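You operate a simulated robot arm through the tools that you are given. There is no shell and no other tool. Be economical: measure what you need, move in short steps, check, and stop when the job is done.

You are at the controls of a simulated robot arm. One attempt, no reset.

## Task
Save the long candles: fit the stub in the candlestick instead.
Fine: green candle in the ringed hole of the block, yellow in the plain hole, and raise the stub, slider right up.

It is judged by the outcome, as a careful person would: the job done as asked, and still so three seconds after it is handed in. It fails if anything else is knocked over, pushed out of place, dropped, spilled or broken.

## Robot
A 6-joint arm with a two-finger parallel gripper, fixed in place. Base frame: the origin is at the foot of the arm, x ahead of it, y to its left, z up; the work surface is at about z = 709. Lengths are in mm, angles in degrees, forces in N, time in s.
With the tool pointing down near the work surface it reaches from about 220 to 620 mm from the base axis. Its first joint turns from -66.0 to 66.0 degrees. Payload 2.7 kg.
The TCP is the grasp point between the finger pads, 23 mm short of the fingertips. In the tool frame z runs along the fingers and y along their closing line. Largest opening 94 mm; finger width 38, thickness 10; the body of the gripper, 54 by 96 mm, starts 39 mm behind the TCP.
Orientation is that of the tool frame in the base frame, as a unit quaternion [w, x, y, z]. With the fingers straight down and closing along the base's y, the tool's x points along the base's -x, its y along +y and its z along -z.

## Interface
- The arm moves only by the tool step_arm. Its argument "deltas" is a list of rows, each a list of 3 entries, a list of its own where there are three numbers: the finger opening in mm, from 0 to 94, then the shift along the tool's x, y, z in units of 40 mm (1.0 is 40 mm), then the turn, a rotation vector about the tool's x, y, z in units of 5 degrees (1.0 is 5 degrees). In form: [[claw, [x, y, z], [wx, wy, wz]], ...]. A call has 1 to 8 rows; each row shifts and turns the commanded pose from where the row before left it, along the tool's axes as they then stand. A call with a number of a shift or a turn outside -1 to 1 is refused whole. Each row takes 0.2 s and may step no farther than 50 mm and 8.6 degrees from the row before; otherwise, or with a gripper value out of range, the whole call is refused. Where a pose cannot be reached the arm comes as near as it can. A force on the tool above 90 N (or 10 N above the force at the start of the call, whichever is more), or a blocked arm, ends the call early, and 0.2 s more pass. Each finger travels about 45 mm/s and halts on what it meets, pressing with about 39 N; the grip force reading is that of the motor and also rises with nothing between the fingers. The clock runs only during rows and for 0.2 s after the last one: add rows that do not move to give the fingers time. The reply holds the time, the measured pose of the TCP, the force on the tool along the base axes, the opening and the grip force, in the units named above and with some noise.
- Cameras (640 x 400 px; columns grow to the right, rows downward): "scene" is fixed at [70.8, -430.9, 1397.1]; the picture's right is [0.79, -0.61, 0.00], its down [-0.38, -0.49, -0.78] and it looks along [0.48, 0.62, -0.62] (base axes); focal length 340 px, centre (320, 200). "wrist" rides on the gripper at [-39, 0, -44] in the tool frame; the picture's right is [0.00, -1.00, 0.00], its down [0.97, 0.00, -0.24] and it looks along [0.24, 0.00, 0.97] (tool axes); focal length 218 px, centre (320, 200). There is no depth. A picture from a camera that has moved, and an enlarged one, comes with that camera's place and axes in the base frame and with its lens.
- get_image(camera): a new picture of that camera. It takes no simulated time.
- zoom(camera, box): a new picture of the part [left, top, right, bottom] of that camera's present view, enlarged. It takes no simulated time.
- hand_in(): hands the job in; it is judged then, once.

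Work in short steps. Places have to be worked out from the pictures, the camera data and where the tool is seen: move nearer, look again, correct. Check each grasp and each placing, and mend what went wrong. You have 120 turns and 64 pictures in all, those below and enlarged ones among them. Open the gripper and draw the arm clear of the work before you hand the job in, unless the task says otherwise; then end with one line.

The tools are called after "Request:" as name(argument=value, ...) on one line, values as JSON. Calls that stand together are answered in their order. step_arm: Moves the arm, as the interface text tells. Its arguments: {"type":"object","properties":{"deltas":{"type":"array"}},"required":["deltas"]} The other tools are called the same way: get_image (camera) takes a picture; zoom (camera, box) takes an enlarged picture of a part of a camera's view; hand_in () hands the job in.

At the start:

```text
clock: 0.0
eef_pos: [452.6, 80.0, 1038.4]
tcp_rot: [0.0, -0.001, 1.0, 0.001]
ft_force: [-0.1, -0.9, -0.3]
width: 94.0
finger_force: 0.1
```

scene: 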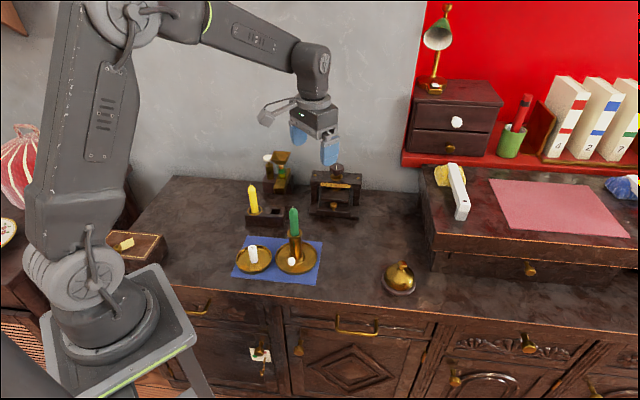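
wrist: 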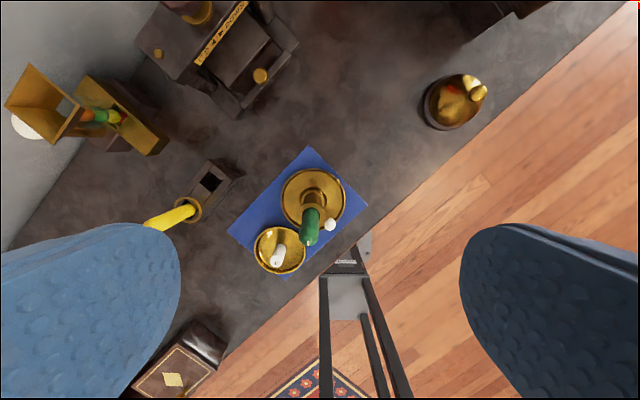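

The pictures show green in the candlestick, yellow apparently in the ringed hole, and the stub on a small dish. I'll zoom in to see the details.

Request:
zoom(camera="scene", box=[220, 170, 350, 290])

Request:
zoom(camera="wrist", box=[130, 130, 390, 290])

```text
3.33 times, centred on (285, 230) of scene
camera zoom: at [70.8, -430.9, 1397.1], right [0.79, -0.61, 0.0], down [-0.38, -0.49, -0.78], along [0.48, 0.62, -0.62], focal length 1135 px, centre (437, 100)
```

zoom: 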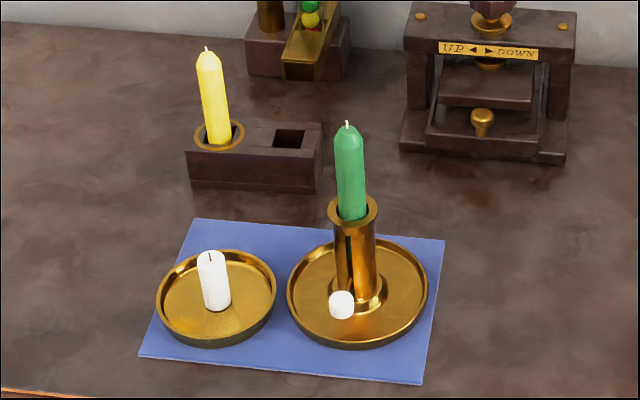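

```text
2.46 times, centred on (260, 210) of wrist
camera zoom: at [491.1, 80.2, 1083.3], right [0.0, -1.0, 0.0], down [-0.97, 0.0, 0.24], along [-0.24, 0.0, -0.97], focal length 537 px, centre (468, 175)
```

zoom: 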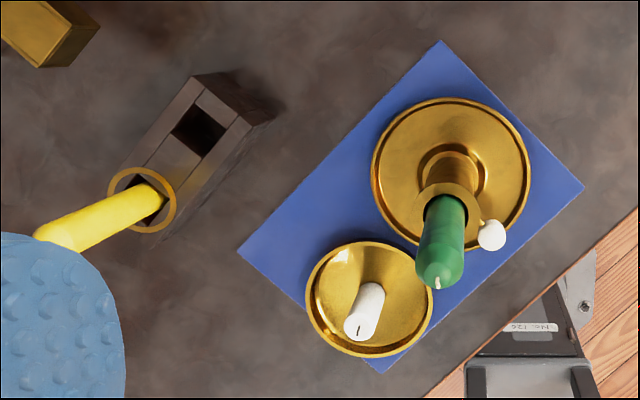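

Estimated positions: candlestick axis (398, 93) with tube top z≈808, green tip z≈887. The stub is at (305, 157), the yellow/ringed hole at (390, 292), and the plain hole at (438, 248). I'll move above yellow and look.

Request:
step_arm(deltas=[[94, [0.26, 0.888, 0.49], [0, 0, 0]], [94, [0.26, 0.888, 0.49], [0, 0, 0]], [94, [0.26, 0.888, 0.49], [0, 0, 0]], [94, [0.26, 0.888, 0.49], [0, 0, 0]], [94, [0.26, 0.888, 0.49], [0, 0, 0]], [94, [0.26, 0.888, 0.49], [0, 0, 0]], [94, [0, 0, 0], [0, 0, 0]]])

Request:
get_image(camera="wrist")

```text
clock: 1.6
eef_pos: [390.6, 292.6, 919.6]
tcp_rot: [0.0, -0.001, 1.0, 0.0]
ft_force: [-0.7, 0.0, -0.1]
width: 94.0
finger_force: 0.1
```

```text
59 pictures are left
camera wrist: at [428.9, 293.8, 964.3], right [0.0, -1.0, 0.0], down [-0.97, 0.0, 0.24], along [-0.24, 0.0, -0.97], focal length 218 px, centre (320, 200)
```

wrist: 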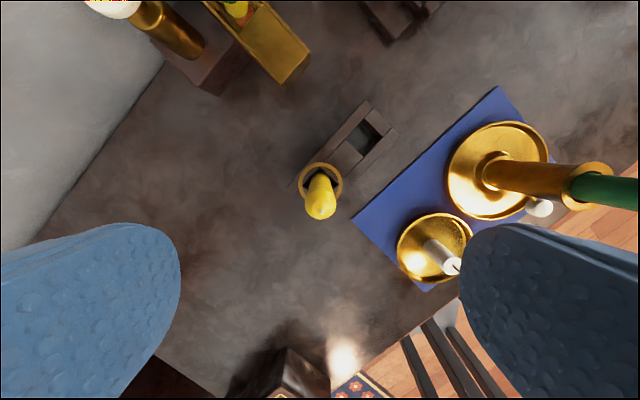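

Yellow is close to (392, 293), nearly under the tool. I'll zoom in on the block to see the plain hole.

Request:
zoom(camera="wrist", box=[260, 80, 420, 230])

Request:
zoom(camera="scene", box=[235, 160, 325, 240])

```text
2.67 times, centred on (340, 155) of wrist
camera zoom: at [428.9, 293.8, 964.3], right [0.0, -1.0, 0.0], down [-0.97, 0.0, 0.24], along [-0.24, 0.0, -0.97], focal length 582 px, centre (267, 320)
```

zoom: 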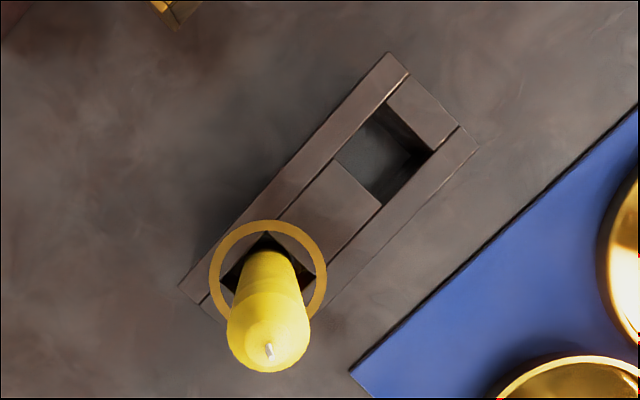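

```text
5.00 times, centred on (280, 200) of scene
camera zoom: at [70.8, -430.8, 1397.1], right [0.79, -0.61, 0.0], down [-0.38, -0.49, -0.78], along [0.48, 0.62, -0.62], focal length 1702 px, centre (520, 200)
```

zoom: 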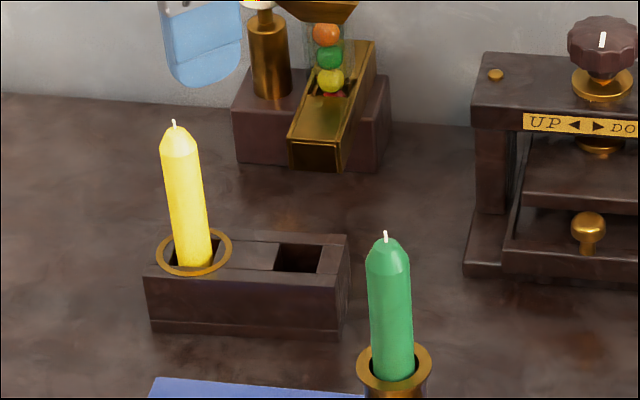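

Yellow is about 20 mm across and the holes are about 26 mm square, with the plain hole at (436.5, 252). I'll descend to z≈818 and close on yellow.

Request:
step_arm(deltas=[[94, [-0.04, 0.01, 0.85], [0, 0, 0]], [94, [0, 0, 0.85], [0, 0, 0]], [94, [0, 0, 0.84], [0, 0, 0]], [94, [0, 0, 0], [0, 0, 0]]])

Request:
get_image(camera="wrist")

```text
clock: 2.6
eef_pos: [393.3, 291.2, 820.2]
tcp_rot: [0.001, -0.001, 1.0, 0.0]
ft_force: [0.6, 0.2, 0.0]
width: 94.2
finger_force: 0.1
```

```text
56 pictures are left
camera wrist: at [430.8, 292.0, 864.8], right [0.0, -1.0, 0.0], down [-0.97, 0.0, 0.24], along [-0.24, 0.0, -0.97], focal length 218 px, centre (320, 200)
```

wrist: 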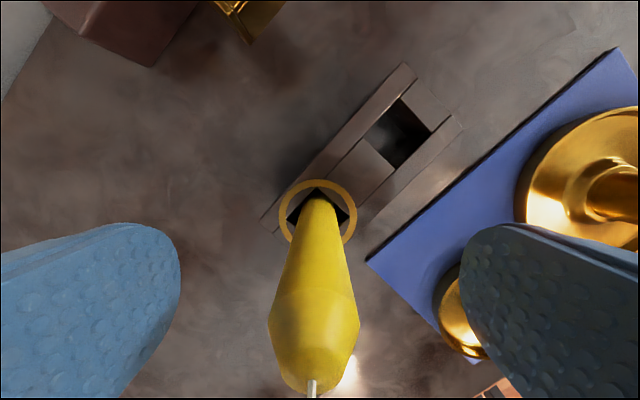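

Yellow is centred between the fingers. Closing on it now.

Request:
step_arm(deltas=[[60, [0, 0.03, 0], [0, 0, 0]], [30, [0, 0, 0], [0, 0, 0]], [10, [0, 0, 0], [0, 0, 0]], [10, [0, 0, 0], [0, 0, 0]], [10, [0, 0, 0], [0, 0, 0]], [10, [0, 0, 0], [0, 0, 0]]])

```text
clock: 4.0
eef_pos: [393.1, 292.5, 819.6]
tcp_rot: [0.0, 0.001, 1.0, 0.0]
ft_force: [0.2, 0.4, 0.3]
width: 20.1
finger_force: 38.9
```

The grip holds at 20 mm. I'll lift 60 mm straight up and check.

Request:
step_arm(deltas=[[10, [0, 0, -0.25], [0, 0, 0]], [10, [0, 0, -0.5], [0, 0, 0]], [10, [0, 0, -0.75], [0, 0, 0]], [10, [0, 0, 0], [0, 0, 0]]])

Request:
get_image(camera="wrist")

Request:
zoom(camera="scene", box=[225, 130, 345, 240])

```text
clock: 5.0
eef_pos: [391.8, 291.8, 879.0]
tcp_rot: [0.0, 0.0, 1.0, 0.001]
ft_force: [-0.4, -0.4, -1.3]
width: 19.7
finger_force: 38.6
```

```text
55 pictures are left
camera wrist: at [429.8, 292.6, 924.2], right [0.0, -1.0, 0.0], down [-0.97, 0.0, 0.24], along [-0.24, 0.0, -0.97], focal length 218 px, centre (320, 200)
```

wrist: 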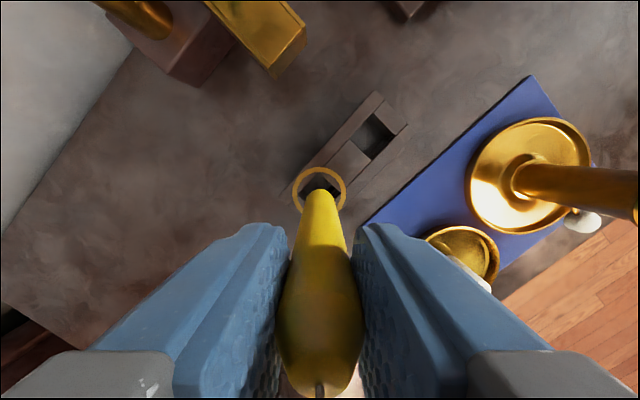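

```text
3.64 times, centred on (285, 185) of scene
camera zoom: at [70.8, -430.9, 1397.1], right [0.79, -0.61, 0.0], down [-0.38, -0.49, -0.78], along [0.48, 0.62, -0.62], focal length 1238 px, centre (447, 254)
```

zoom: 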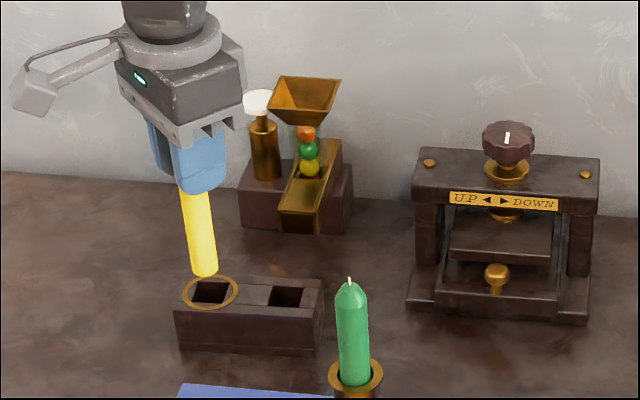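

Yellow is out cleanly with its bottom at z≈773. The wrist view puts the plain hole at (436.5, 251.7), so I'm shifting over it.

Request:
step_arm(deltas=[[10, [-0.55, -0.508, 0], [0, 0, 0]], [10, [-0.55, -0.508, 0], [0, 0, 0]], [10, [0, 0, 0], [0, 0, 0]]])

Request:
zoom(camera="wrist", box=[240, 140, 400, 260])

Request:
zoom(camera="scene", box=[245, 160, 325, 240])

```text
clock: 5.8
eef_pos: [435.9, 252.0, 879.5]
tcp_rot: [0.0, -0.001, 1.0, 0.0]
ft_force: [-0.9, 0.8, 0.4]
width: 19.8
finger_force: 39.1
```

```text
3.33 times, centred on (320, 200) of wrist
camera zoom: at [474.2, 252.5, 923.7], right [0.0, -1.0, 0.0], down [-0.97, 0.0, 0.24], along [-0.24, 0.0, -0.97], focal length 728 px, centre (320, 200)
```

zoom: 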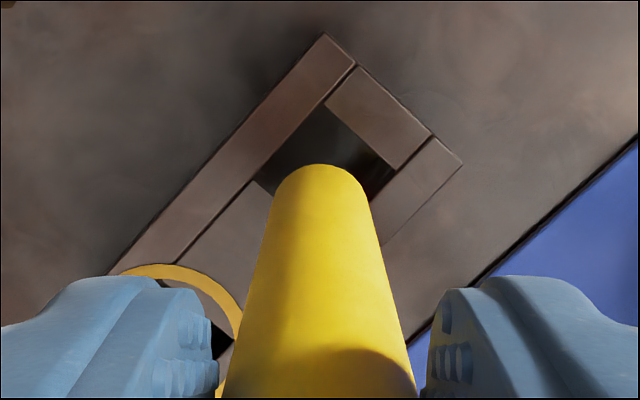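

```text
5.00 times, centred on (285, 200) of scene
camera zoom: at [70.8, -430.9, 1397.1], right [0.79, -0.61, 0.0], down [-0.38, -0.49, -0.78], along [0.48, 0.62, -0.62], focal length 1702 px, centre (495, 200)
```

zoom: 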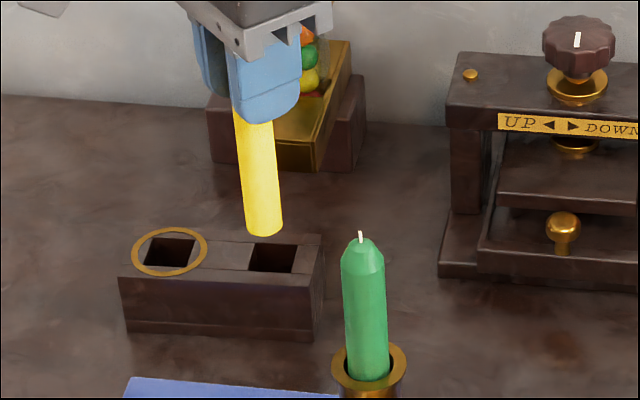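

The candle bottom appears about 2 mm short in x. I'll correct that and lower into the hole, leaving the last stretch for a check.

Request:
step_arm(deltas=[[10, [-0.06, -0.015, 0], [0, 0, 0]], [10, [0, 0, 0.5], [0, 0, 0]], [10, [0, 0, 0.25], [0, 0, 0]], [10, [0, 0, 0.25], [0, 0, 0]], [10, [0, 0, 0], [0, 0, 0]]])

Request:
zoom(camera="wrist", box=[240, 140, 400, 260])

```text
clock: 7.0
eef_pos: [438.6, 251.5, 838.9]
tcp_rot: [0.001, 0.001, 1.0, 0.0]
ft_force: [-0.6, 0.5, -1.8]
width: 19.8
finger_force: 39.2
```

```text
3.33 times, centred on (320, 200) of wrist
camera zoom: at [477.6, 253.1, 883.6], right [0.0, -1.0, 0.0], down [-0.97, 0.0, 0.24], along [-0.24, 0.0, -0.97], focal length 728 px, centre (320, 200)
```

zoom: 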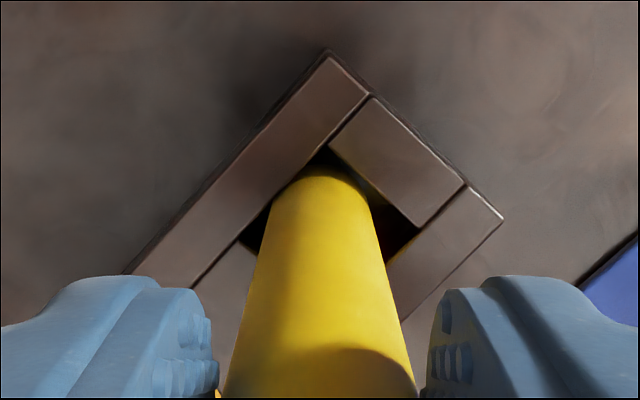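

It has entered the hole freely with no force. Lowering the remaining 18 mm.

Request:
step_arm(deltas=[[10, [0, 0, 0.25], [0, 0, 0]], [10, [0, 0, 0.2], [0, 0, 0]], [10, [0, 0, 0], [0, 0, 0]]])

```text
clock: 7.8
eef_pos: [438.6, 253.4, 820.7]
tcp_rot: [-0.001, 0.001, 1.0, 0.0]
ft_force: [0.3, -0.6, -0.7]
width: 19.8
finger_force: 38.7
```

Still no contact, so I'm easing down a little more to feel the floor.

Request:
step_arm(deltas=[[10, [0, 0, 0.03], [0, 0, 0]], [10, [0, 0, 0.03], [0, 0, 0]], [10, [0, 0, 0], [0, 0, 0]]])

```text
clock: 8.6
eef_pos: [438.8, 253.2, 820.3]
tcp_rot: [0.001, 0.001, 1.0, 0.0]
ft_force: [-2.7, -1.1, 4.9]
width: 19.8
finger_force: 38.2
```

The force now shows the candle is resting on the floor of the hole. I'll open gently, rise, and look.

Request:
step_arm(deltas=[[28, [0, 0, 0], [0, 0, 0]], [44, [0, 0, 0], [0, 0, 0]], [70, [0, 0, 0], [0, 0, 0]], [94, [0, 0, 0], [0, 0, 0]], [94, [0, 0, -0.5], [0, 0, 0]], [94, [0, 0, -1], [0, 0, 0]], [94, [0, 0, -1], [0, 0, 0]], [94, [0, 0, 0], [0, 0, 0]]])

Request:
get_image(camera="wrist")

Request:
zoom(camera="scene", box=[225, 170, 345, 290])

```text
clock: 10.4
eef_pos: [439.3, 253.3, 918.4]
tcp_rot: [0.0, 0.001, 1.0, -0.001]
ft_force: [0.4, -0.6, 0.0]
width: 94.4
finger_force: 0.1
```

```text
50 pictures are left
camera wrist: at [477.4, 253.9, 963.1], right [0.0, -1.0, 0.0], down [-0.97, 0.0, 0.24], along [-0.24, 0.0, -0.97], focal length 218 px, centre (320, 200)
```

wrist: 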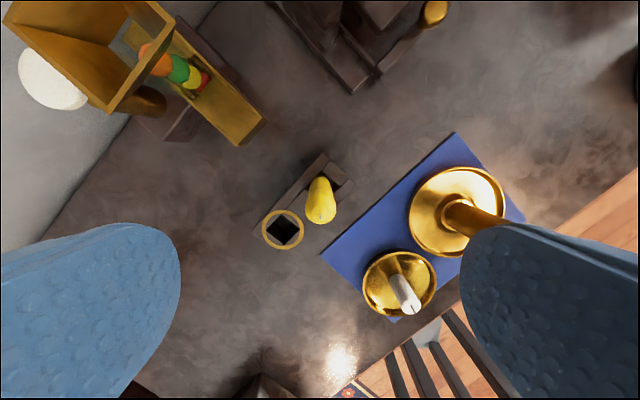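

```text
3.33 times, centred on (285, 230) of scene
camera zoom: at [70.8, -430.9, 1397.1], right [0.79, -0.61, 0.0], down [-0.38, -0.49, -0.78], along [0.48, 0.62, -0.62], focal length 1135 px, centre (437, 100)
```

zoom: 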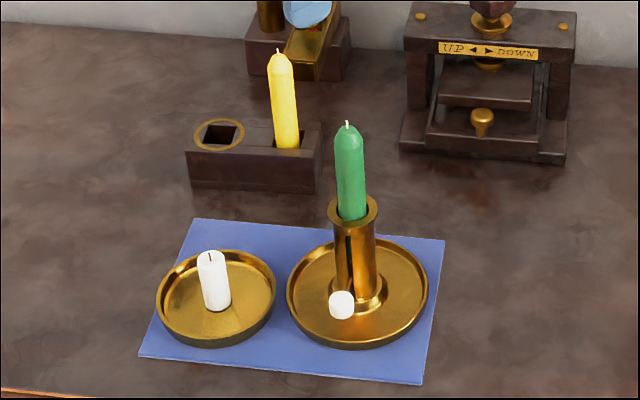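

Yellow stands upright in the plain hole. Next I go above the green candle at about (398, 93), z 948.

Request:
step_arm(deltas=[[94, [0, 0, -0.75], [0, 0, 0]], [94, [0.256, -1, 0], [0, 0, 0]], [94, [0.256, -1, 0], [0, 0, 0]], [94, [0.256, -1, 0], [0, 0, 0]], [94, [0.256, -1, 0], [0, 0, 0]], [94, [0, 0, 0], [0, 0, 0]]])

Request:
get_image(camera="wrist")

```text
clock: 11.8
eef_pos: [396.9, 93.2, 947.6]
tcp_rot: [0.001, -0.001, 1.0, 0.001]
ft_force: [-0.1, 0.8, 0.2]
width: 94.0
finger_force: 0.0
```

```text
48 pictures are left
camera wrist: at [434.6, 93.3, 991.8], right [0.0, -1.0, 0.0], down [-0.97, 0.0, 0.24], along [-0.24, 0.0, -0.97], focal length 218 px, centre (320, 200)
```

wrist: 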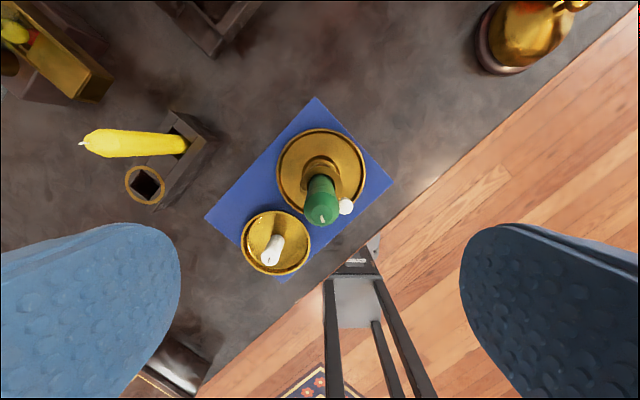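

Green tip is at (398.7, 93) and the slider knob is roughly at (365, 63, 750). Descending to grip green.

Request:
step_arm(deltas=[[94, [-0.035, 0, 0.7], [0, 0, 0]], [94, [0, 0, 0.7], [0, 0, 0]], [94, [0, 0, 0.74], [0, 0, 0]], [60, [0, 0, 0], [0, 0, 0]], [30, [0, 0, 0], [0, 0, 0]], [10, [0, 0, 0], [0, 0, 0]], [10, [0, 0, 0], [0, 0, 0]], [10, [0, 0, 0], [0, 0, 0]]])

Request:
get_image(camera="wrist")

```text
clock: 13.6
eef_pos: [398.5, 91.6, 861.9]
tcp_rot: [0.0, 0.0, 1.0, 0.0]
ft_force: [0.4, 0.0, 0.3]
width: 20.0
finger_force: 35.8
```

```text
47 pictures are left
camera wrist: at [436.3, 93.3, 906.9], right [0.0, -1.0, 0.0], down [-0.97, 0.0, 0.24], along [-0.24, 0.0, -0.97], focal length 218 px, centre (320, 200)
```

wrist: 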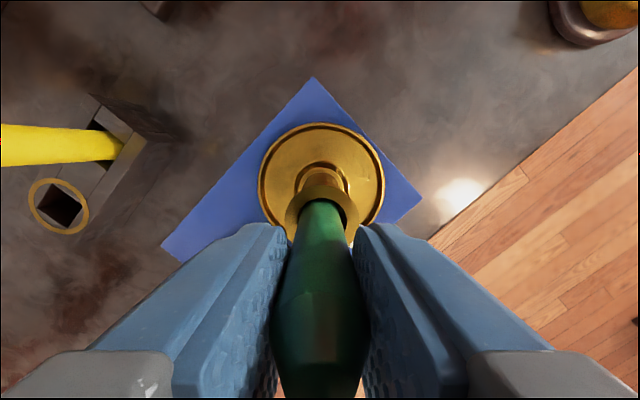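

Grip is firm. Raising green straight up slowly and checking that the candlestick stays down.

Request:
step_arm(deltas=[[10, [0, 0, -0.25], [0, 0, 0]], [10, [0, 0, -0.4], [0, 0, 0]], [10, [0, 0, -0.5], [0, 0, 0]], [10, [0, 0, -0.6], [0, 0, 0]], [10, [0, 0, -0.75], [0, 0, 0]], [10, [0, 0, 0], [0, 0, 0]]])

Request:
zoom(camera="scene", box=[205, 130, 345, 290])

```text
clock: 15.0
eef_pos: [397.0, 91.0, 964.1]
tcp_rot: [0.001, 0.0, 1.0, 0.0]
ft_force: [-0.4, 0.1, 0.0]
width: 19.6
finger_force: 38.7
```

```text
2.50 times, centred on (275, 210) of scene
camera zoom: at [70.8, -430.9, 1397.1], right [0.79, -0.61, 0.0], down [-0.38, -0.49, -0.78], along [0.48, 0.62, -0.62], focal length 851 px, centre (432, 175)
```

zoom: 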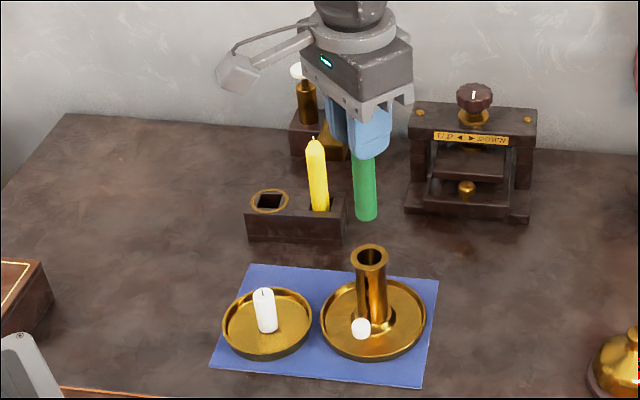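

Green is out with its bottom ~101 mm below the TCP, and the candlestick did not move. Carrying it over the ringed hole at (392.5, 293), then lowering to just above the block.

Request:
step_arm(deltas=[[10, [0.02, 0.84, 0], [0, 0, 0]], [10, [0.02, 0.84, 0], [0, 0, 0]], [10, [0.02, 0.84, 0], [0, 0, 0]], [10, [0.02, 0.84, 0], [0, 0, 0]], [10, [0.02, 0.84, 0], [0, 0, 0]], [10, [0.02, 0.84, 0], [0, 0, 0]], [10, [0, 0, 0], [0, 0, 0]]])

Request:
step_arm(deltas=[[10, [0, 0, 0.75], [0, 0, 0]], [10, [0, 0, 0.75], [0, 0, 0]], [10, [0, 0, 0.4], [0, 0, 0]], [10, [0, 0, 0], [0, 0, 0]]])

Request:
zoom(camera="wrist", box=[240, 140, 400, 260])

Request:
zoom(camera="scene", box=[235, 160, 315, 240])

```text
clock: 16.6
eef_pos: [394.5, 293.9, 965.6]
tcp_rot: [0.0, 0.001, 1.0, 0.001]
ft_force: [-0.8, 0.7, 0.9]
width: 19.7
finger_force: 38.5
```

```text
clock: 17.6
eef_pos: [394.5, 291.5, 887.8]
tcp_rot: [0.001, 0.0, 1.0, 0.0]
ft_force: [0.1, 0.8, -0.1]
width: 19.7
finger_force: 39.0
```

```text
3.33 times, centred on (320, 200) of wrist
camera zoom: at [433.0, 293.1, 931.6], right [0.0, -1.0, 0.0], down [-0.97, 0.0, 0.24], along [-0.24, 0.0, -0.97], focal length 728 px, centre (320, 200)
```

zoom: 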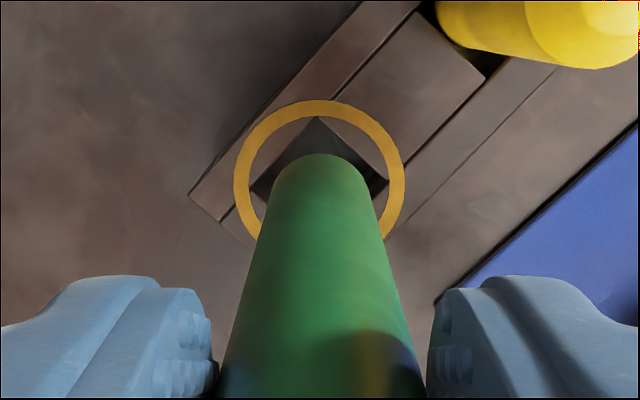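

```text
5.00 times, centred on (275, 200) of scene
camera zoom: at [70.8, -430.9, 1397.1], right [0.79, -0.61, 0.0], down [-0.38, -0.49, -0.78], along [0.48, 0.62, -0.62], focal length 1702 px, centre (545, 200)
```

zoom: 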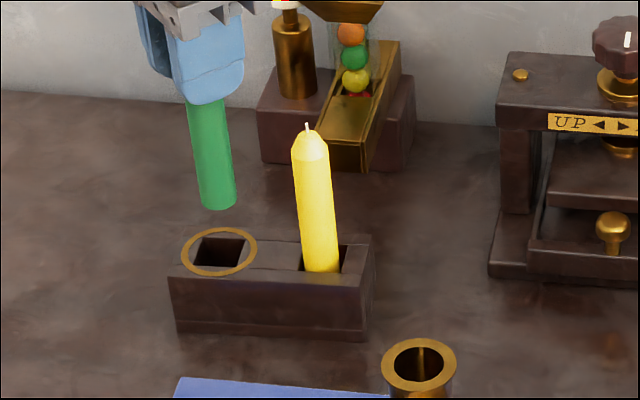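

The wrist view shows green aligned sideways but ~2 mm too far in x. I'll correct and lower partway.

Request:
step_arm(deltas=[[10, [0.05, 0.01, 0], [0, 0, 0]], [10, [0, 0, 0.5], [0, 0, 0]], [10, [0, 0, 0.4], [0, 0, 0]], [10, [0, 0, 0.2], [0, 0, 0]], [10, [0, 0, 0], [0, 0, 0]]])

Request:
zoom(camera="wrist", box=[240, 140, 400, 260])

```text
clock: 18.8
eef_pos: [393.7, 295.0, 845.5]
tcp_rot: [0.003, -0.001, 1.0, 0.003]
ft_force: [2.0, -1.5, 27.6]
width: 20.1
finger_force: 39.7
```

```text
3.33 times, centred on (320, 200) of wrist
camera zoom: at [432.4, 295.5, 890.8], right [0.0, -1.0, -0.01], down [-0.97, 0.0, 0.23], along [-0.23, 0.01, -0.97], focal length 728 px, centre (320, 200)
```

zoom: 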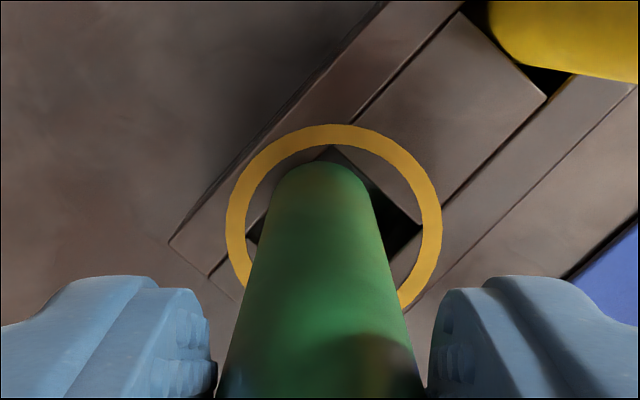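

It has touched the hole's edge with 28 N; the picture shows green ~3–4 mm too far in +x and ~3 mm in +y. I'll raise it a little and re-look.

Request:
step_arm(deltas=[[10, [0, 0, -0.25], [0, 0, 0]], [10, [0.08, -0.065, 0], [0, 0, 0]], [10, [0, 0, 0], [0, 0, 0]]])

Request:
zoom(camera="wrist", box=[240, 140, 400, 260])

Request:
zoom(camera="scene", box=[235, 160, 315, 240])

```text
clock: 19.6
eef_pos: [390.2, 291.1, 852.3]
tcp_rot: [0.0, 0.0, 1.0, 0.0]
ft_force: [-0.3, 0.5, 0.1]
width: 19.7
finger_force: 38.9
```

```text
3.33 times, centred on (320, 200) of wrist
camera zoom: at [428.0, 292.2, 897.7], right [0.0, -1.0, 0.0], down [-0.97, 0.0, 0.24], along [-0.24, 0.0, -0.97], focal length 728 px, centre (320, 200)
```

zoom: 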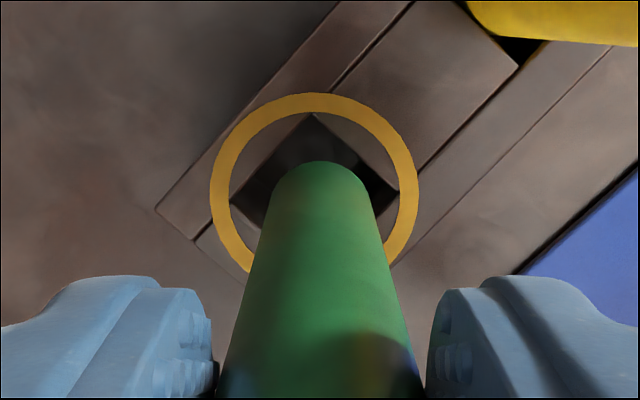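

```text
5.00 times, centred on (275, 200) of scene
camera zoom: at [70.8, -430.9, 1397.1], right [0.79, -0.61, 0.0], down [-0.38, -0.49, -0.78], along [0.48, 0.62, -0.62], focal length 1702 px, centre (545, 200)
```

zoom: 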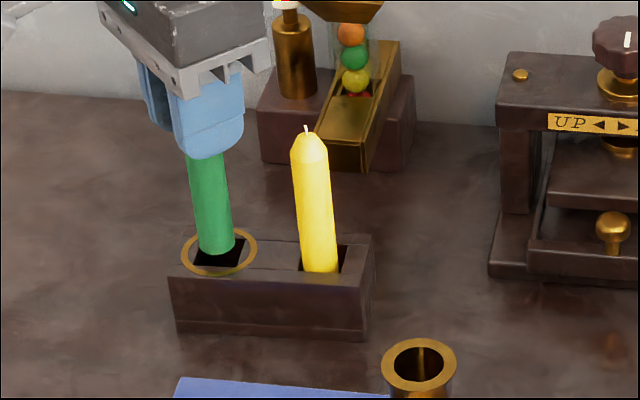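

Now green's bottom is within ~1.5 mm of the hole's centre; a small nudge (+1, +1) and lower again.

Request:
step_arm(deltas=[[10, [-0.02, 0.03, 0], [0, 0, 0]], [10, [0, 0, 0.2], [0, 0, 0]], [10, [0, 0, 0.2], [0, 0, 0]], [10, [0, 0, 0.2], [0, 0, 0]], [10, [0, 0, 0], [0, 0, 0]]])

Request:
zoom(camera="wrist", box=[240, 140, 400, 260])

```text
clock: 20.8
eef_pos: [390.8, 293.3, 829.9]
tcp_rot: [0.0, 0.0, 1.0, 0.0]
ft_force: [0.0, -0.8, 0.4]
width: 19.6
finger_force: 39.2
```

```text
3.33 times, centred on (320, 200) of wrist
camera zoom: at [429.6, 293.6, 874.4], right [0.0, -1.0, 0.0], down [-0.97, 0.0, 0.24], along [-0.24, 0.0, -0.97], focal length 728 px, centre (320, 200)
```

zoom: 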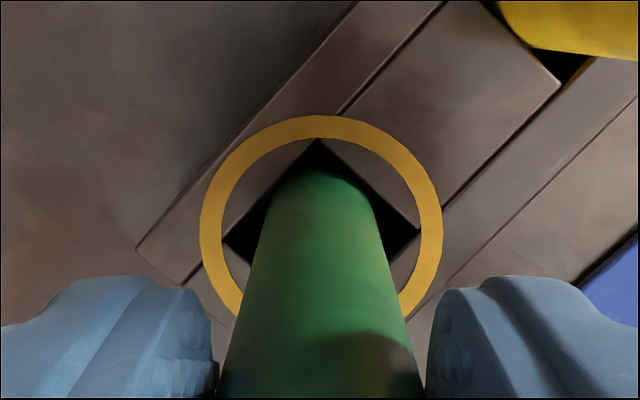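

Green is in the hole, free of force. Lowering until it touches the floor.

Request:
step_arm(deltas=[[10, [0, 0, 0.15], [0, 0, 0]], [10, [0, 0, 0.1], [0, 0, 0]], [10, [0, 0, 0.05], [0, 0, 0]], [10, [0, 0, 0], [0, 0, 0]]])

```text
clock: 21.8
eef_pos: [391.0, 293.7, 817.5]
tcp_rot: [0.001, 0.0, 1.0, 0.001]
ft_force: [0.3, 0.0, -0.7]
width: 19.8
finger_force: 38.9
```

No contact yet, so I continue in 1.5 mm steps.

Request:
step_arm(deltas=[[10, [0, 0, 0.04], [0, 0, 0]], [10, [0, 0, 0.04], [0, 0, 0]], [10, [0, 0, 0], [0, 0, 0]]])

```text
clock: 22.6
eef_pos: [390.8, 293.3, 814.5]
tcp_rot: [0.001, 0.0, 1.0, 0.0]
ft_force: [0.1, -1.2, -1.3]
width: 19.8
finger_force: 38.7
```

Still free; a few more millimetres.

Request:
step_arm(deltas=[[10, [0, 0, 0.04], [0, 0, 0]], [10, [0, 0, 0.03], [0, 0, 0]], [10, [0, 0, 0], [0, 0, 0]]])

Request:
zoom(camera="scene", box=[235, 160, 315, 240])

```text
clock: 23.4
eef_pos: [390.5, 292.9, 811.3]
tcp_rot: [0.001, 0.0, 1.0, 0.0]
ft_force: [0.8, -0.1, -0.3]
width: 19.8
finger_force: 38.9
```

```text
5.00 times, centred on (275, 200) of scene
camera zoom: at [70.8, -430.9, 1397.1], right [0.79, -0.61, 0.0], down [-0.38, -0.49, -0.78], along [0.48, 0.62, -0.62], focal length 1702 px, centre (545, 200)
```

zoom: 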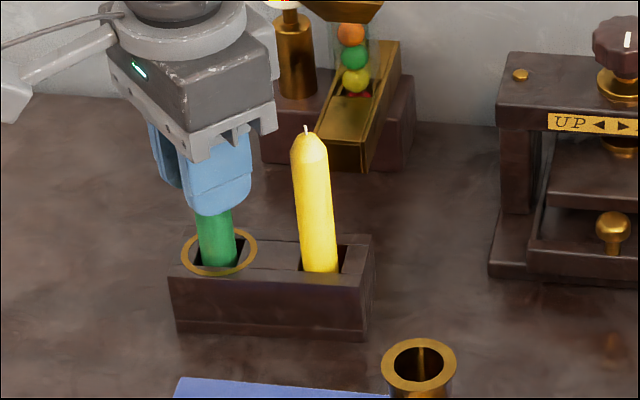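

Two more millimetres, then release (any remaining drop is tiny), and retreat upward.

Request:
step_arm(deltas=[[10, [0, 0, 0.05], [0, 0, 0]], [24, [0, 0, 0], [0, 0, 0]], [36, [0, 0, 0], [0, 0, 0]], [60, [0, 0, 0], [0, 0, 0]], [60, [0, 0, -0.5], [0, 0, 0]], [60, [0, 0, -1], [0, 0, 0]], [94, [0, 0, -1], [0, 0, 0]], [94, [0, 0, 0], [0, 0, 0]]])

Request:
zoom(camera="scene", box=[235, 160, 345, 290])

```text
clock: 25.2
eef_pos: [389.8, 293.0, 908.6]
tcp_rot: [0.0, 0.0, 1.0, 0.0]
ft_force: [-0.1, 0.2, 0.4]
width: 93.9
finger_force: 0.1
```

```text
3.08 times, centred on (290, 225) of scene
camera zoom: at [70.8, -430.9, 1397.1], right [0.79, -0.61, 0.0], down [-0.38, -0.49, -0.78], along [0.48, 0.62, -0.62], focal length 1047 px, centre (412, 123)
```

zoom: 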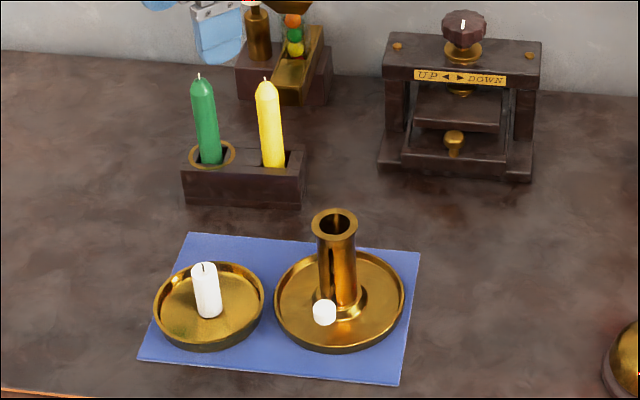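

Both long candles are seated. Now a close look at the candlestick's slot and knob.

Request:
zoom(camera="scene", box=[270, 226, 326, 276])

```text
8.00 times, centred on (298, 251) of scene
camera zoom: at [70.8, -430.9, 1397.1], right [0.79, -0.61, 0.0], down [-0.38, -0.49, -0.78], along [0.48, 0.62, -0.62], focal length 2723 px, centre (496, -208)
```

zoom: 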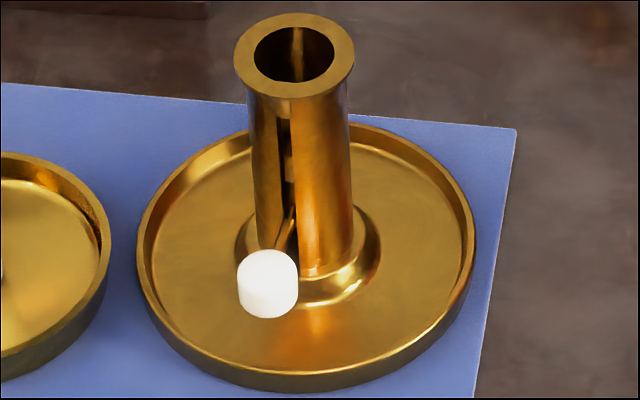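

The slot is straight and vertical, with the knob at its foot pointing outward along about (-0.74, -0.67). I'll raise the empty slider first, then set the stub on it. Going above the knob now, then turning the tool to straddle it.

Request:
step_arm(deltas=[[94, [0, 0, -0.9], [0, 0, 0]], [94, [0.126, -0.981, 0], [0, 0, 0]], [94, [0.126, -0.981, 0], [0, 0, 0]], [94, [0.126, -0.981, 0], [0, 0, 0]], [94, [0.126, -0.981, 0], [0, 0, 0]], [94, [0.126, -0.981, 0], [0, 0, 0]], [94, [0.126, -0.981, 0], [0, 0, 0]], [94, [0, 0, 0], [0, 0, 0]]])

Request:
step_arm(deltas=[[80, [0, 0, 0], [0, 0, -1]], [60, [0, 0, 0], [0, 0, -1]], [60, [0, 0, 0], [0, 0, -1]], [60, [0, 0, 0], [0, 0, -1]], [60, [0, 0, 0], [0, 0, -1]], [60, [0, 0, 0], [0, 0, -1]], [60, [0, 0, 0], [0, 0, -1]], [60, [0, 0, 0], [0, 0, -1]]])

Request:
get_image(camera="wrist")

```text
clock: 27.0
eef_pos: [357.6, 57.2, 945.2]
tcp_rot: [0.0, 0.0, 1.0, 0.0]
ft_force: [0.4, 0.0, 0.3]
width: 93.8
finger_force: 0.1
```

```text
clock: 28.8
eef_pos: [360.6, 56.7, 944.8]
tcp_rot: [0.001, -0.342, 0.94, 0.001]
ft_force: [1.0, 1.1, -0.6]
width: 59.9
finger_force: 0.1
```

```text
36 pictures are left
camera wrist: at [388.8, 83.7, 989.7], right [0.64, -0.76, 0.0], down [-0.74, -0.63, 0.24], along [-0.18, -0.15, -0.97], focal length 218 px, centre (320, 200)
```

wrist: 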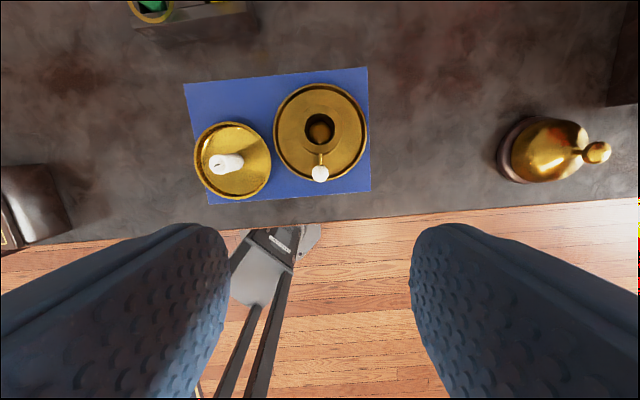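

The view from above is useful; I'll zoom in on the knob.

Request:
zoom(camera="wrist", box=[270, 75, 374, 205])

```text
3.08 times, centred on (322, 140) of wrist
camera zoom: at [388.8, 83.7, 989.7], right [0.64, -0.76, 0.0], down [-0.74, -0.63, 0.24], along [-0.18, -0.15, -0.97], focal length 672 px, centre (314, 385)
```

zoom: 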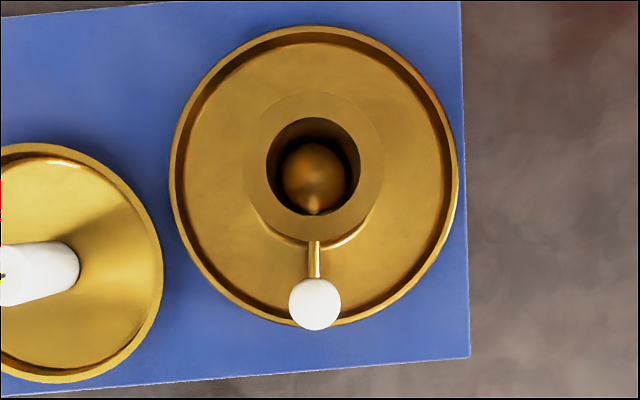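

The knob is at radius 42 mm from the axis, exactly in line with the tool's x, at about (367, 65.5, ~748). Tilting 30° so the gripper body leans outward.

Request:
step_arm(deltas=[[60, [0, 0, 0], [0, -1, 0]], [60, [0, 0, 0], [0, -1, 0]], [60, [0, 0, 0], [0, -1, 0]], [60, [0, 0, 0], [0, -1, 0]], [60, [0, 0, 0], [0, -1, 0]], [60, [0, 0, 0], [0, -1, 0]], [60, [0, 0, 0], [0, 0, 0]]])

Request:
get_image(camera="wrist")

```text
clock: 30.4
eef_pos: [358.7, 57.7, 944.3]
tcp_rot: [0.244, -0.33, 0.907, 0.089]
ft_force: [-0.5, 0.0, -0.2]
width: 60.1
finger_force: 0.0
```

```text
34 pictures are left
camera wrist: at [368.1, 66.6, 1003.1], right [0.64, -0.77, 0.0], down [-0.74, -0.62, -0.28], along [0.21, 0.18, -0.96], focal length 218 px, centre (320, 200)
```

wrist: 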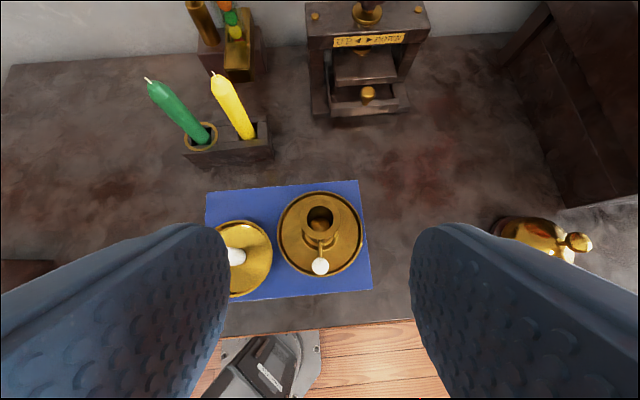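

Knob estimated at (366, 65.5, 746). Descending vertically (tilted tool) to z≈815, then looking again.

Request:
step_arm(deltas=[[60, [0.406, 0, 0.704], [0, 0, 0]], [60, [0.406, 0, 0.704], [0, 0, 0]], [60, [0.406, 0, 0.704], [0, 0, 0]], [60, [0.406, 0, 0.704], [0, 0, 0]], [60, [0, 0, 0], [0, 0, 0]]])

Request:
get_image(camera="wrist")

Request:
zoom(camera="scene", box=[240, 190, 340, 290])

```text
clock: 31.6
eef_pos: [363.4, 59.2, 815.0]
tcp_rot: [0.244, -0.331, 0.907, 0.089]
ft_force: [0.1, -0.4, 0.3]
width: 60.0
finger_force: 0.0
```

```text
33 pictures are left
camera wrist: at [370.1, 68.0, 873.4], right [0.64, -0.77, 0.0], down [-0.74, -0.62, -0.28], along [0.21, 0.18, -0.96], focal length 218 px, centre (320, 200)
```

wrist: 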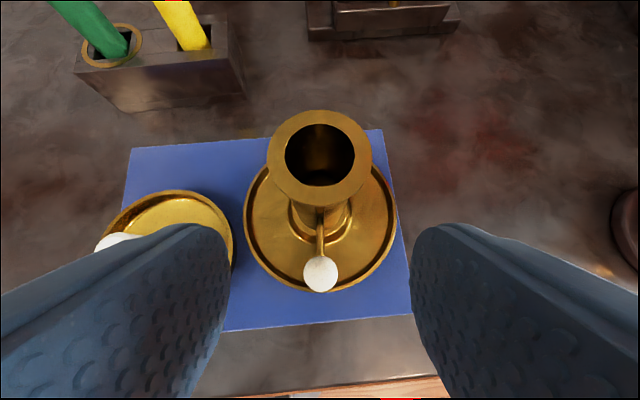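

```text
4.00 times, centred on (290, 240) of scene
camera zoom: at [70.8, -430.9, 1397.1], right [0.79, -0.61, 0.0], down [-0.38, -0.49, -0.78], along [0.48, 0.62, -0.62], focal length 1362 px, centre (440, 40)
```

zoom: 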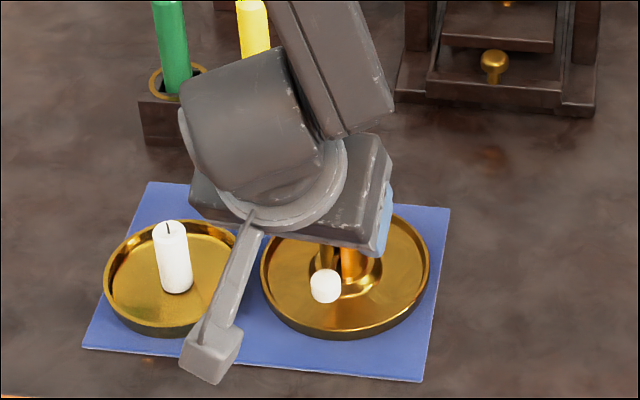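

Knob is laterally centred, near (365, 64.5, 749). Lowering the remaining ~53 mm to straddle it.

Request:
step_arm(deltas=[[60, [0.3, 0, 0.45], [0, 0, 0]], [60, [0.25, 0, 0.4], [0, 0, 0]], [60, [0.155, 0, 0.27], [0, 0, 0]], [60, [0, 0, 0], [0, 0, 0]]])

Request:
get_image(camera="wrist")

Request:
zoom(camera="scene", box=[240, 190, 340, 290])

```text
clock: 32.6
eef_pos: [360.2, 55.8, 763.7]
tcp_rot: [0.244, -0.33, 0.907, 0.089]
ft_force: [-0.3, -0.4, -0.3]
width: 59.9
finger_force: 0.0
```

```text
31 pictures are left
camera wrist: at [368.1, 65.2, 821.7], right [0.64, -0.77, 0.0], down [-0.74, -0.62, -0.28], along [0.21, 0.18, -0.96], focal length 218 px, centre (320, 200)
```

wrist: 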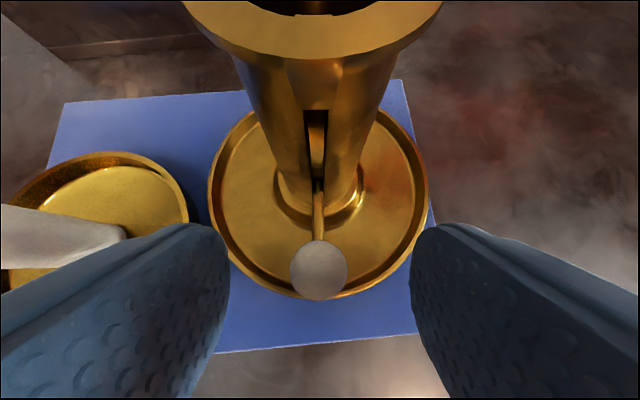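

```text
4.00 times, centred on (290, 240) of scene
camera zoom: at [70.8, -430.9, 1397.1], right [0.79, -0.61, 0.0], down [-0.38, -0.49, -0.78], along [0.48, 0.62, -0.62], focal length 1362 px, centre (440, 40)
```

zoom: 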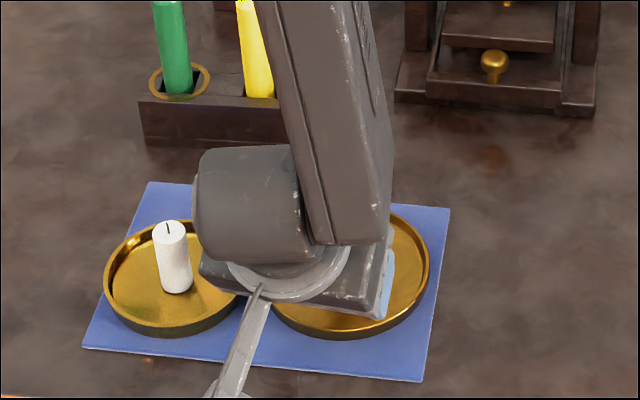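

The knob sits ~19 mm ahead of the TCP, near the tips. I'll advance 5 mm along the fingers and close to 26 mm, then check centring.

Request:
step_arm(deltas=[[60, [0, 0.012, 0.125], [0, 0, 0]], [40, [0, 0, 0], [0, 0, 0]], [26, [0, 0, 0], [0, 0, 0]], [26, [0, 0, 0], [0, 0, 0]], [26, [0, 0, 0], [0, 0, 0]]])

Request:
get_image(camera="wrist")

```text
clock: 33.8
eef_pos: [361.1, 60.2, 758.9]
tcp_rot: [0.243, -0.33, 0.908, 0.088]
ft_force: [0.9, -1.2, 0.3]
width: 25.9
finger_force: 0.1
```

```text
29 pictures are left
camera wrist: at [369.3, 67.6, 817.5], right [0.64, -0.77, 0.0], down [-0.74, -0.62, -0.28], along [0.21, 0.18, -0.96], focal length 218 px, centre (320, 200)
```

wrist: 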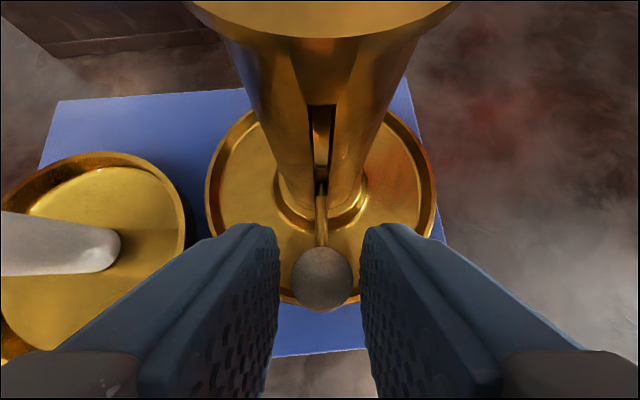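

The knob is ~1 mm to the right of the mid-line. Correcting and closing.

Request:
step_arm(deltas=[[26, [0, -0.02, 0], [0, 0, 0]], [20, [0, 0, 0], [0, 0, 0]], [10, [0, 0, 0], [0, 0, 0]], [10, [0, 0, 0], [0, 0, 0]], [10, [0, 0, 0], [0, 0, 0]]])

Request:
zoom(camera="wrist", box=[180, 50, 460, 330])

```text
clock: 35.0
eef_pos: [362.2, 58.3, 759.7]
tcp_rot: [0.244, -0.33, 0.908, 0.089]
ft_force: [-2.1, 2.4, 2.1]
width: 18.1
finger_force: 39.0
```

```text
1.43 times, centred on (320, 190) of wrist
camera zoom: at [369.6, 67.1, 817.3], right [0.64, -0.77, 0.0], down [-0.74, -0.62, -0.28], along [0.21, 0.18, -0.96], focal length 312 px, centre (320, 214)
```

zoom: 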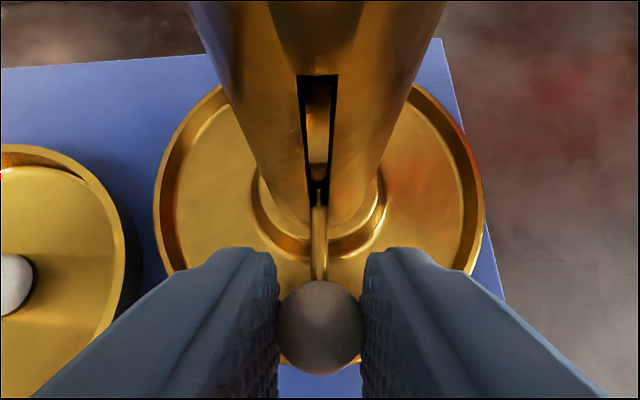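

Knob gripped at 18 mm. The slot top is at about z≈790 and the stem at ≈753, so travel is about 35 mm. Raising 20 mm slowly first.

Request:
step_arm(deltas=[[10, [-0.0625, 0, -0.108], [0, 0, 0]], [10, [-0.0625, 0, -0.108], [0, 0, 0]], [10, [-0.0625, 0, -0.108], [0, 0, 0]], [10, [-0.0625, 0, -0.108], [0, 0, 0]], [10, [0, 0, 0], [0, 0, 0]]])

Request:
zoom(camera="wrist", box=[180, 50, 460, 330])

```text
clock: 36.2
eef_pos: [360.6, 57.8, 779.9]
tcp_rot: [0.244, -0.33, 0.907, 0.089]
ft_force: [2.4, 1.9, 0.6]
width: 18.2
finger_force: 39.1
```

```text
1.43 times, centred on (320, 190) of wrist
camera zoom: at [369.5, 66.8, 837.1], right [0.64, -0.77, 0.0], down [-0.74, -0.62, -0.28], along [0.21, 0.18, -0.96], focal length 312 px, centre (320, 214)
```

zoom: 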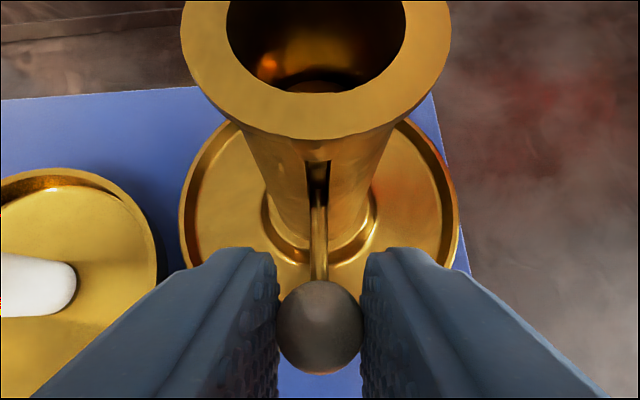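

The slider is following with little force; about 15 mm remain. Raising 10 mm, then small steps.

Request:
step_arm(deltas=[[10, [-0.0375, 0, -0.065], [0, 0, 0]], [10, [-0.0375, 0, -0.065], [0, 0, 0]], [10, [-0.0375, 0, -0.065], [0, 0, 0]], [10, [-0.0375, 0, -0.065], [0, 0, 0]], [10, [0, 0, 0], [0, 0, 0]]])

Request:
zoom(camera="wrist", box=[180, 50, 460, 330])

```text
clock: 37.4
eef_pos: [361.6, 57.8, 790.0]
tcp_rot: [0.242, -0.331, 0.908, 0.088]
ft_force: [2.5, 1.9, -0.2]
width: 18.1
finger_force: 38.7
```

```text
1.43 times, centred on (320, 190) of wrist
camera zoom: at [369.5, 66.5, 848.1], right [0.64, -0.77, 0.0], down [-0.74, -0.62, -0.28], along [0.21, 0.18, -0.96], focal length 312 px, centre (320, 214)
```

zoom: 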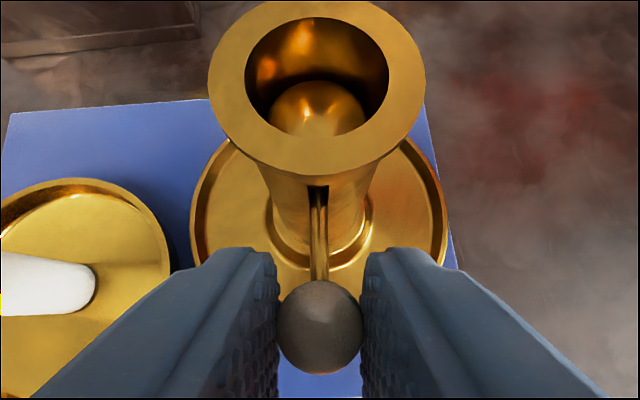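

Nearly at the slot top, with the pusher visible in the tube. Continuing in 1 mm steps.

Request:
step_arm(deltas=[[10, [-0.0125, 0, -0.0217], [0, 0, 0]], [10, [-0.0125, 0, -0.0217], [0, 0, 0]], [10, [-0.0125, 0, -0.0217], [0, 0, 0]], [10, [0, 0, 0], [0, 0, 0]]])

Request:
zoom(camera="wrist", box=[250, 100, 390, 260])

```text
clock: 38.4
eef_pos: [361.1, 58.4, 792.7]
tcp_rot: [0.243, -0.331, 0.908, 0.088]
ft_force: [0.1, -5.2, 0.5]
width: 17.9
finger_force: 38.7
```

```text
2.50 times, centred on (320, 180) of wrist
camera zoom: at [369.1, 66.9, 851.4], right [0.64, -0.77, 0.0], down [-0.74, -0.62, -0.28], along [0.21, 0.18, -0.96], focal length 546 px, centre (320, 250)
```

zoom: 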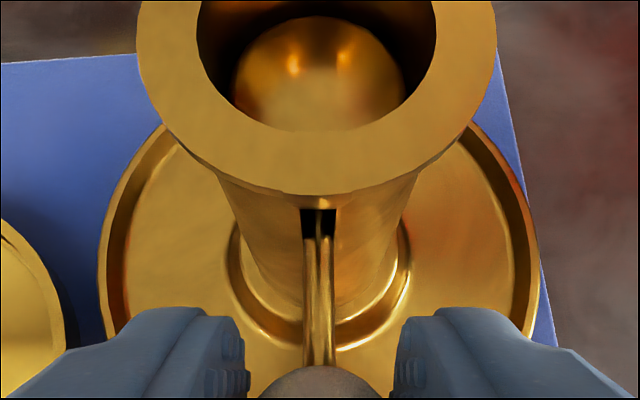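

Some gap remains above the stem in the slot. Going up another 3 mm.

Request:
step_arm(deltas=[[10, [-0.0125, 0, -0.0217], [0, 0, 0]], [10, [-0.0125, 0, -0.0217], [0, 0, 0]], [10, [-0.0125, 0, -0.0217], [0, 0, 0]], [10, [0, 0, 0], [0, 0, 0]]])

Request:
zoom(camera="wrist", box=[250, 100, 390, 260])

```text
clock: 39.4
eef_pos: [359.9, 58.9, 796.1]
tcp_rot: [0.243, -0.33, 0.908, 0.089]
ft_force: [-0.6, -0.5, -0.3]
width: 17.9
finger_force: 38.8
```

```text
2.50 times, centred on (320, 180) of wrist
camera zoom: at [369.4, 67.2, 854.3], right [0.64, -0.77, 0.0], down [-0.74, -0.62, -0.28], along [0.21, 0.18, -0.96], focal length 546 px, centre (320, 250)
```

zoom: 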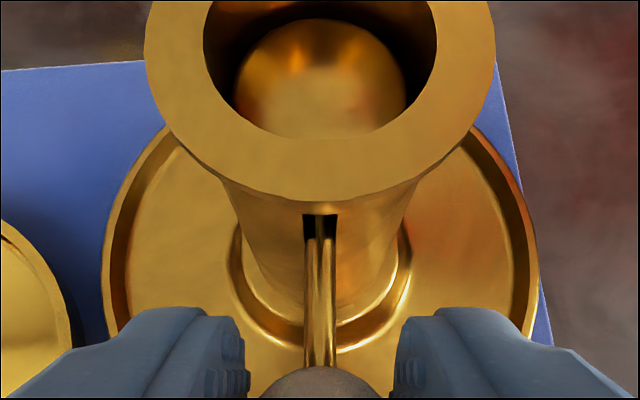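

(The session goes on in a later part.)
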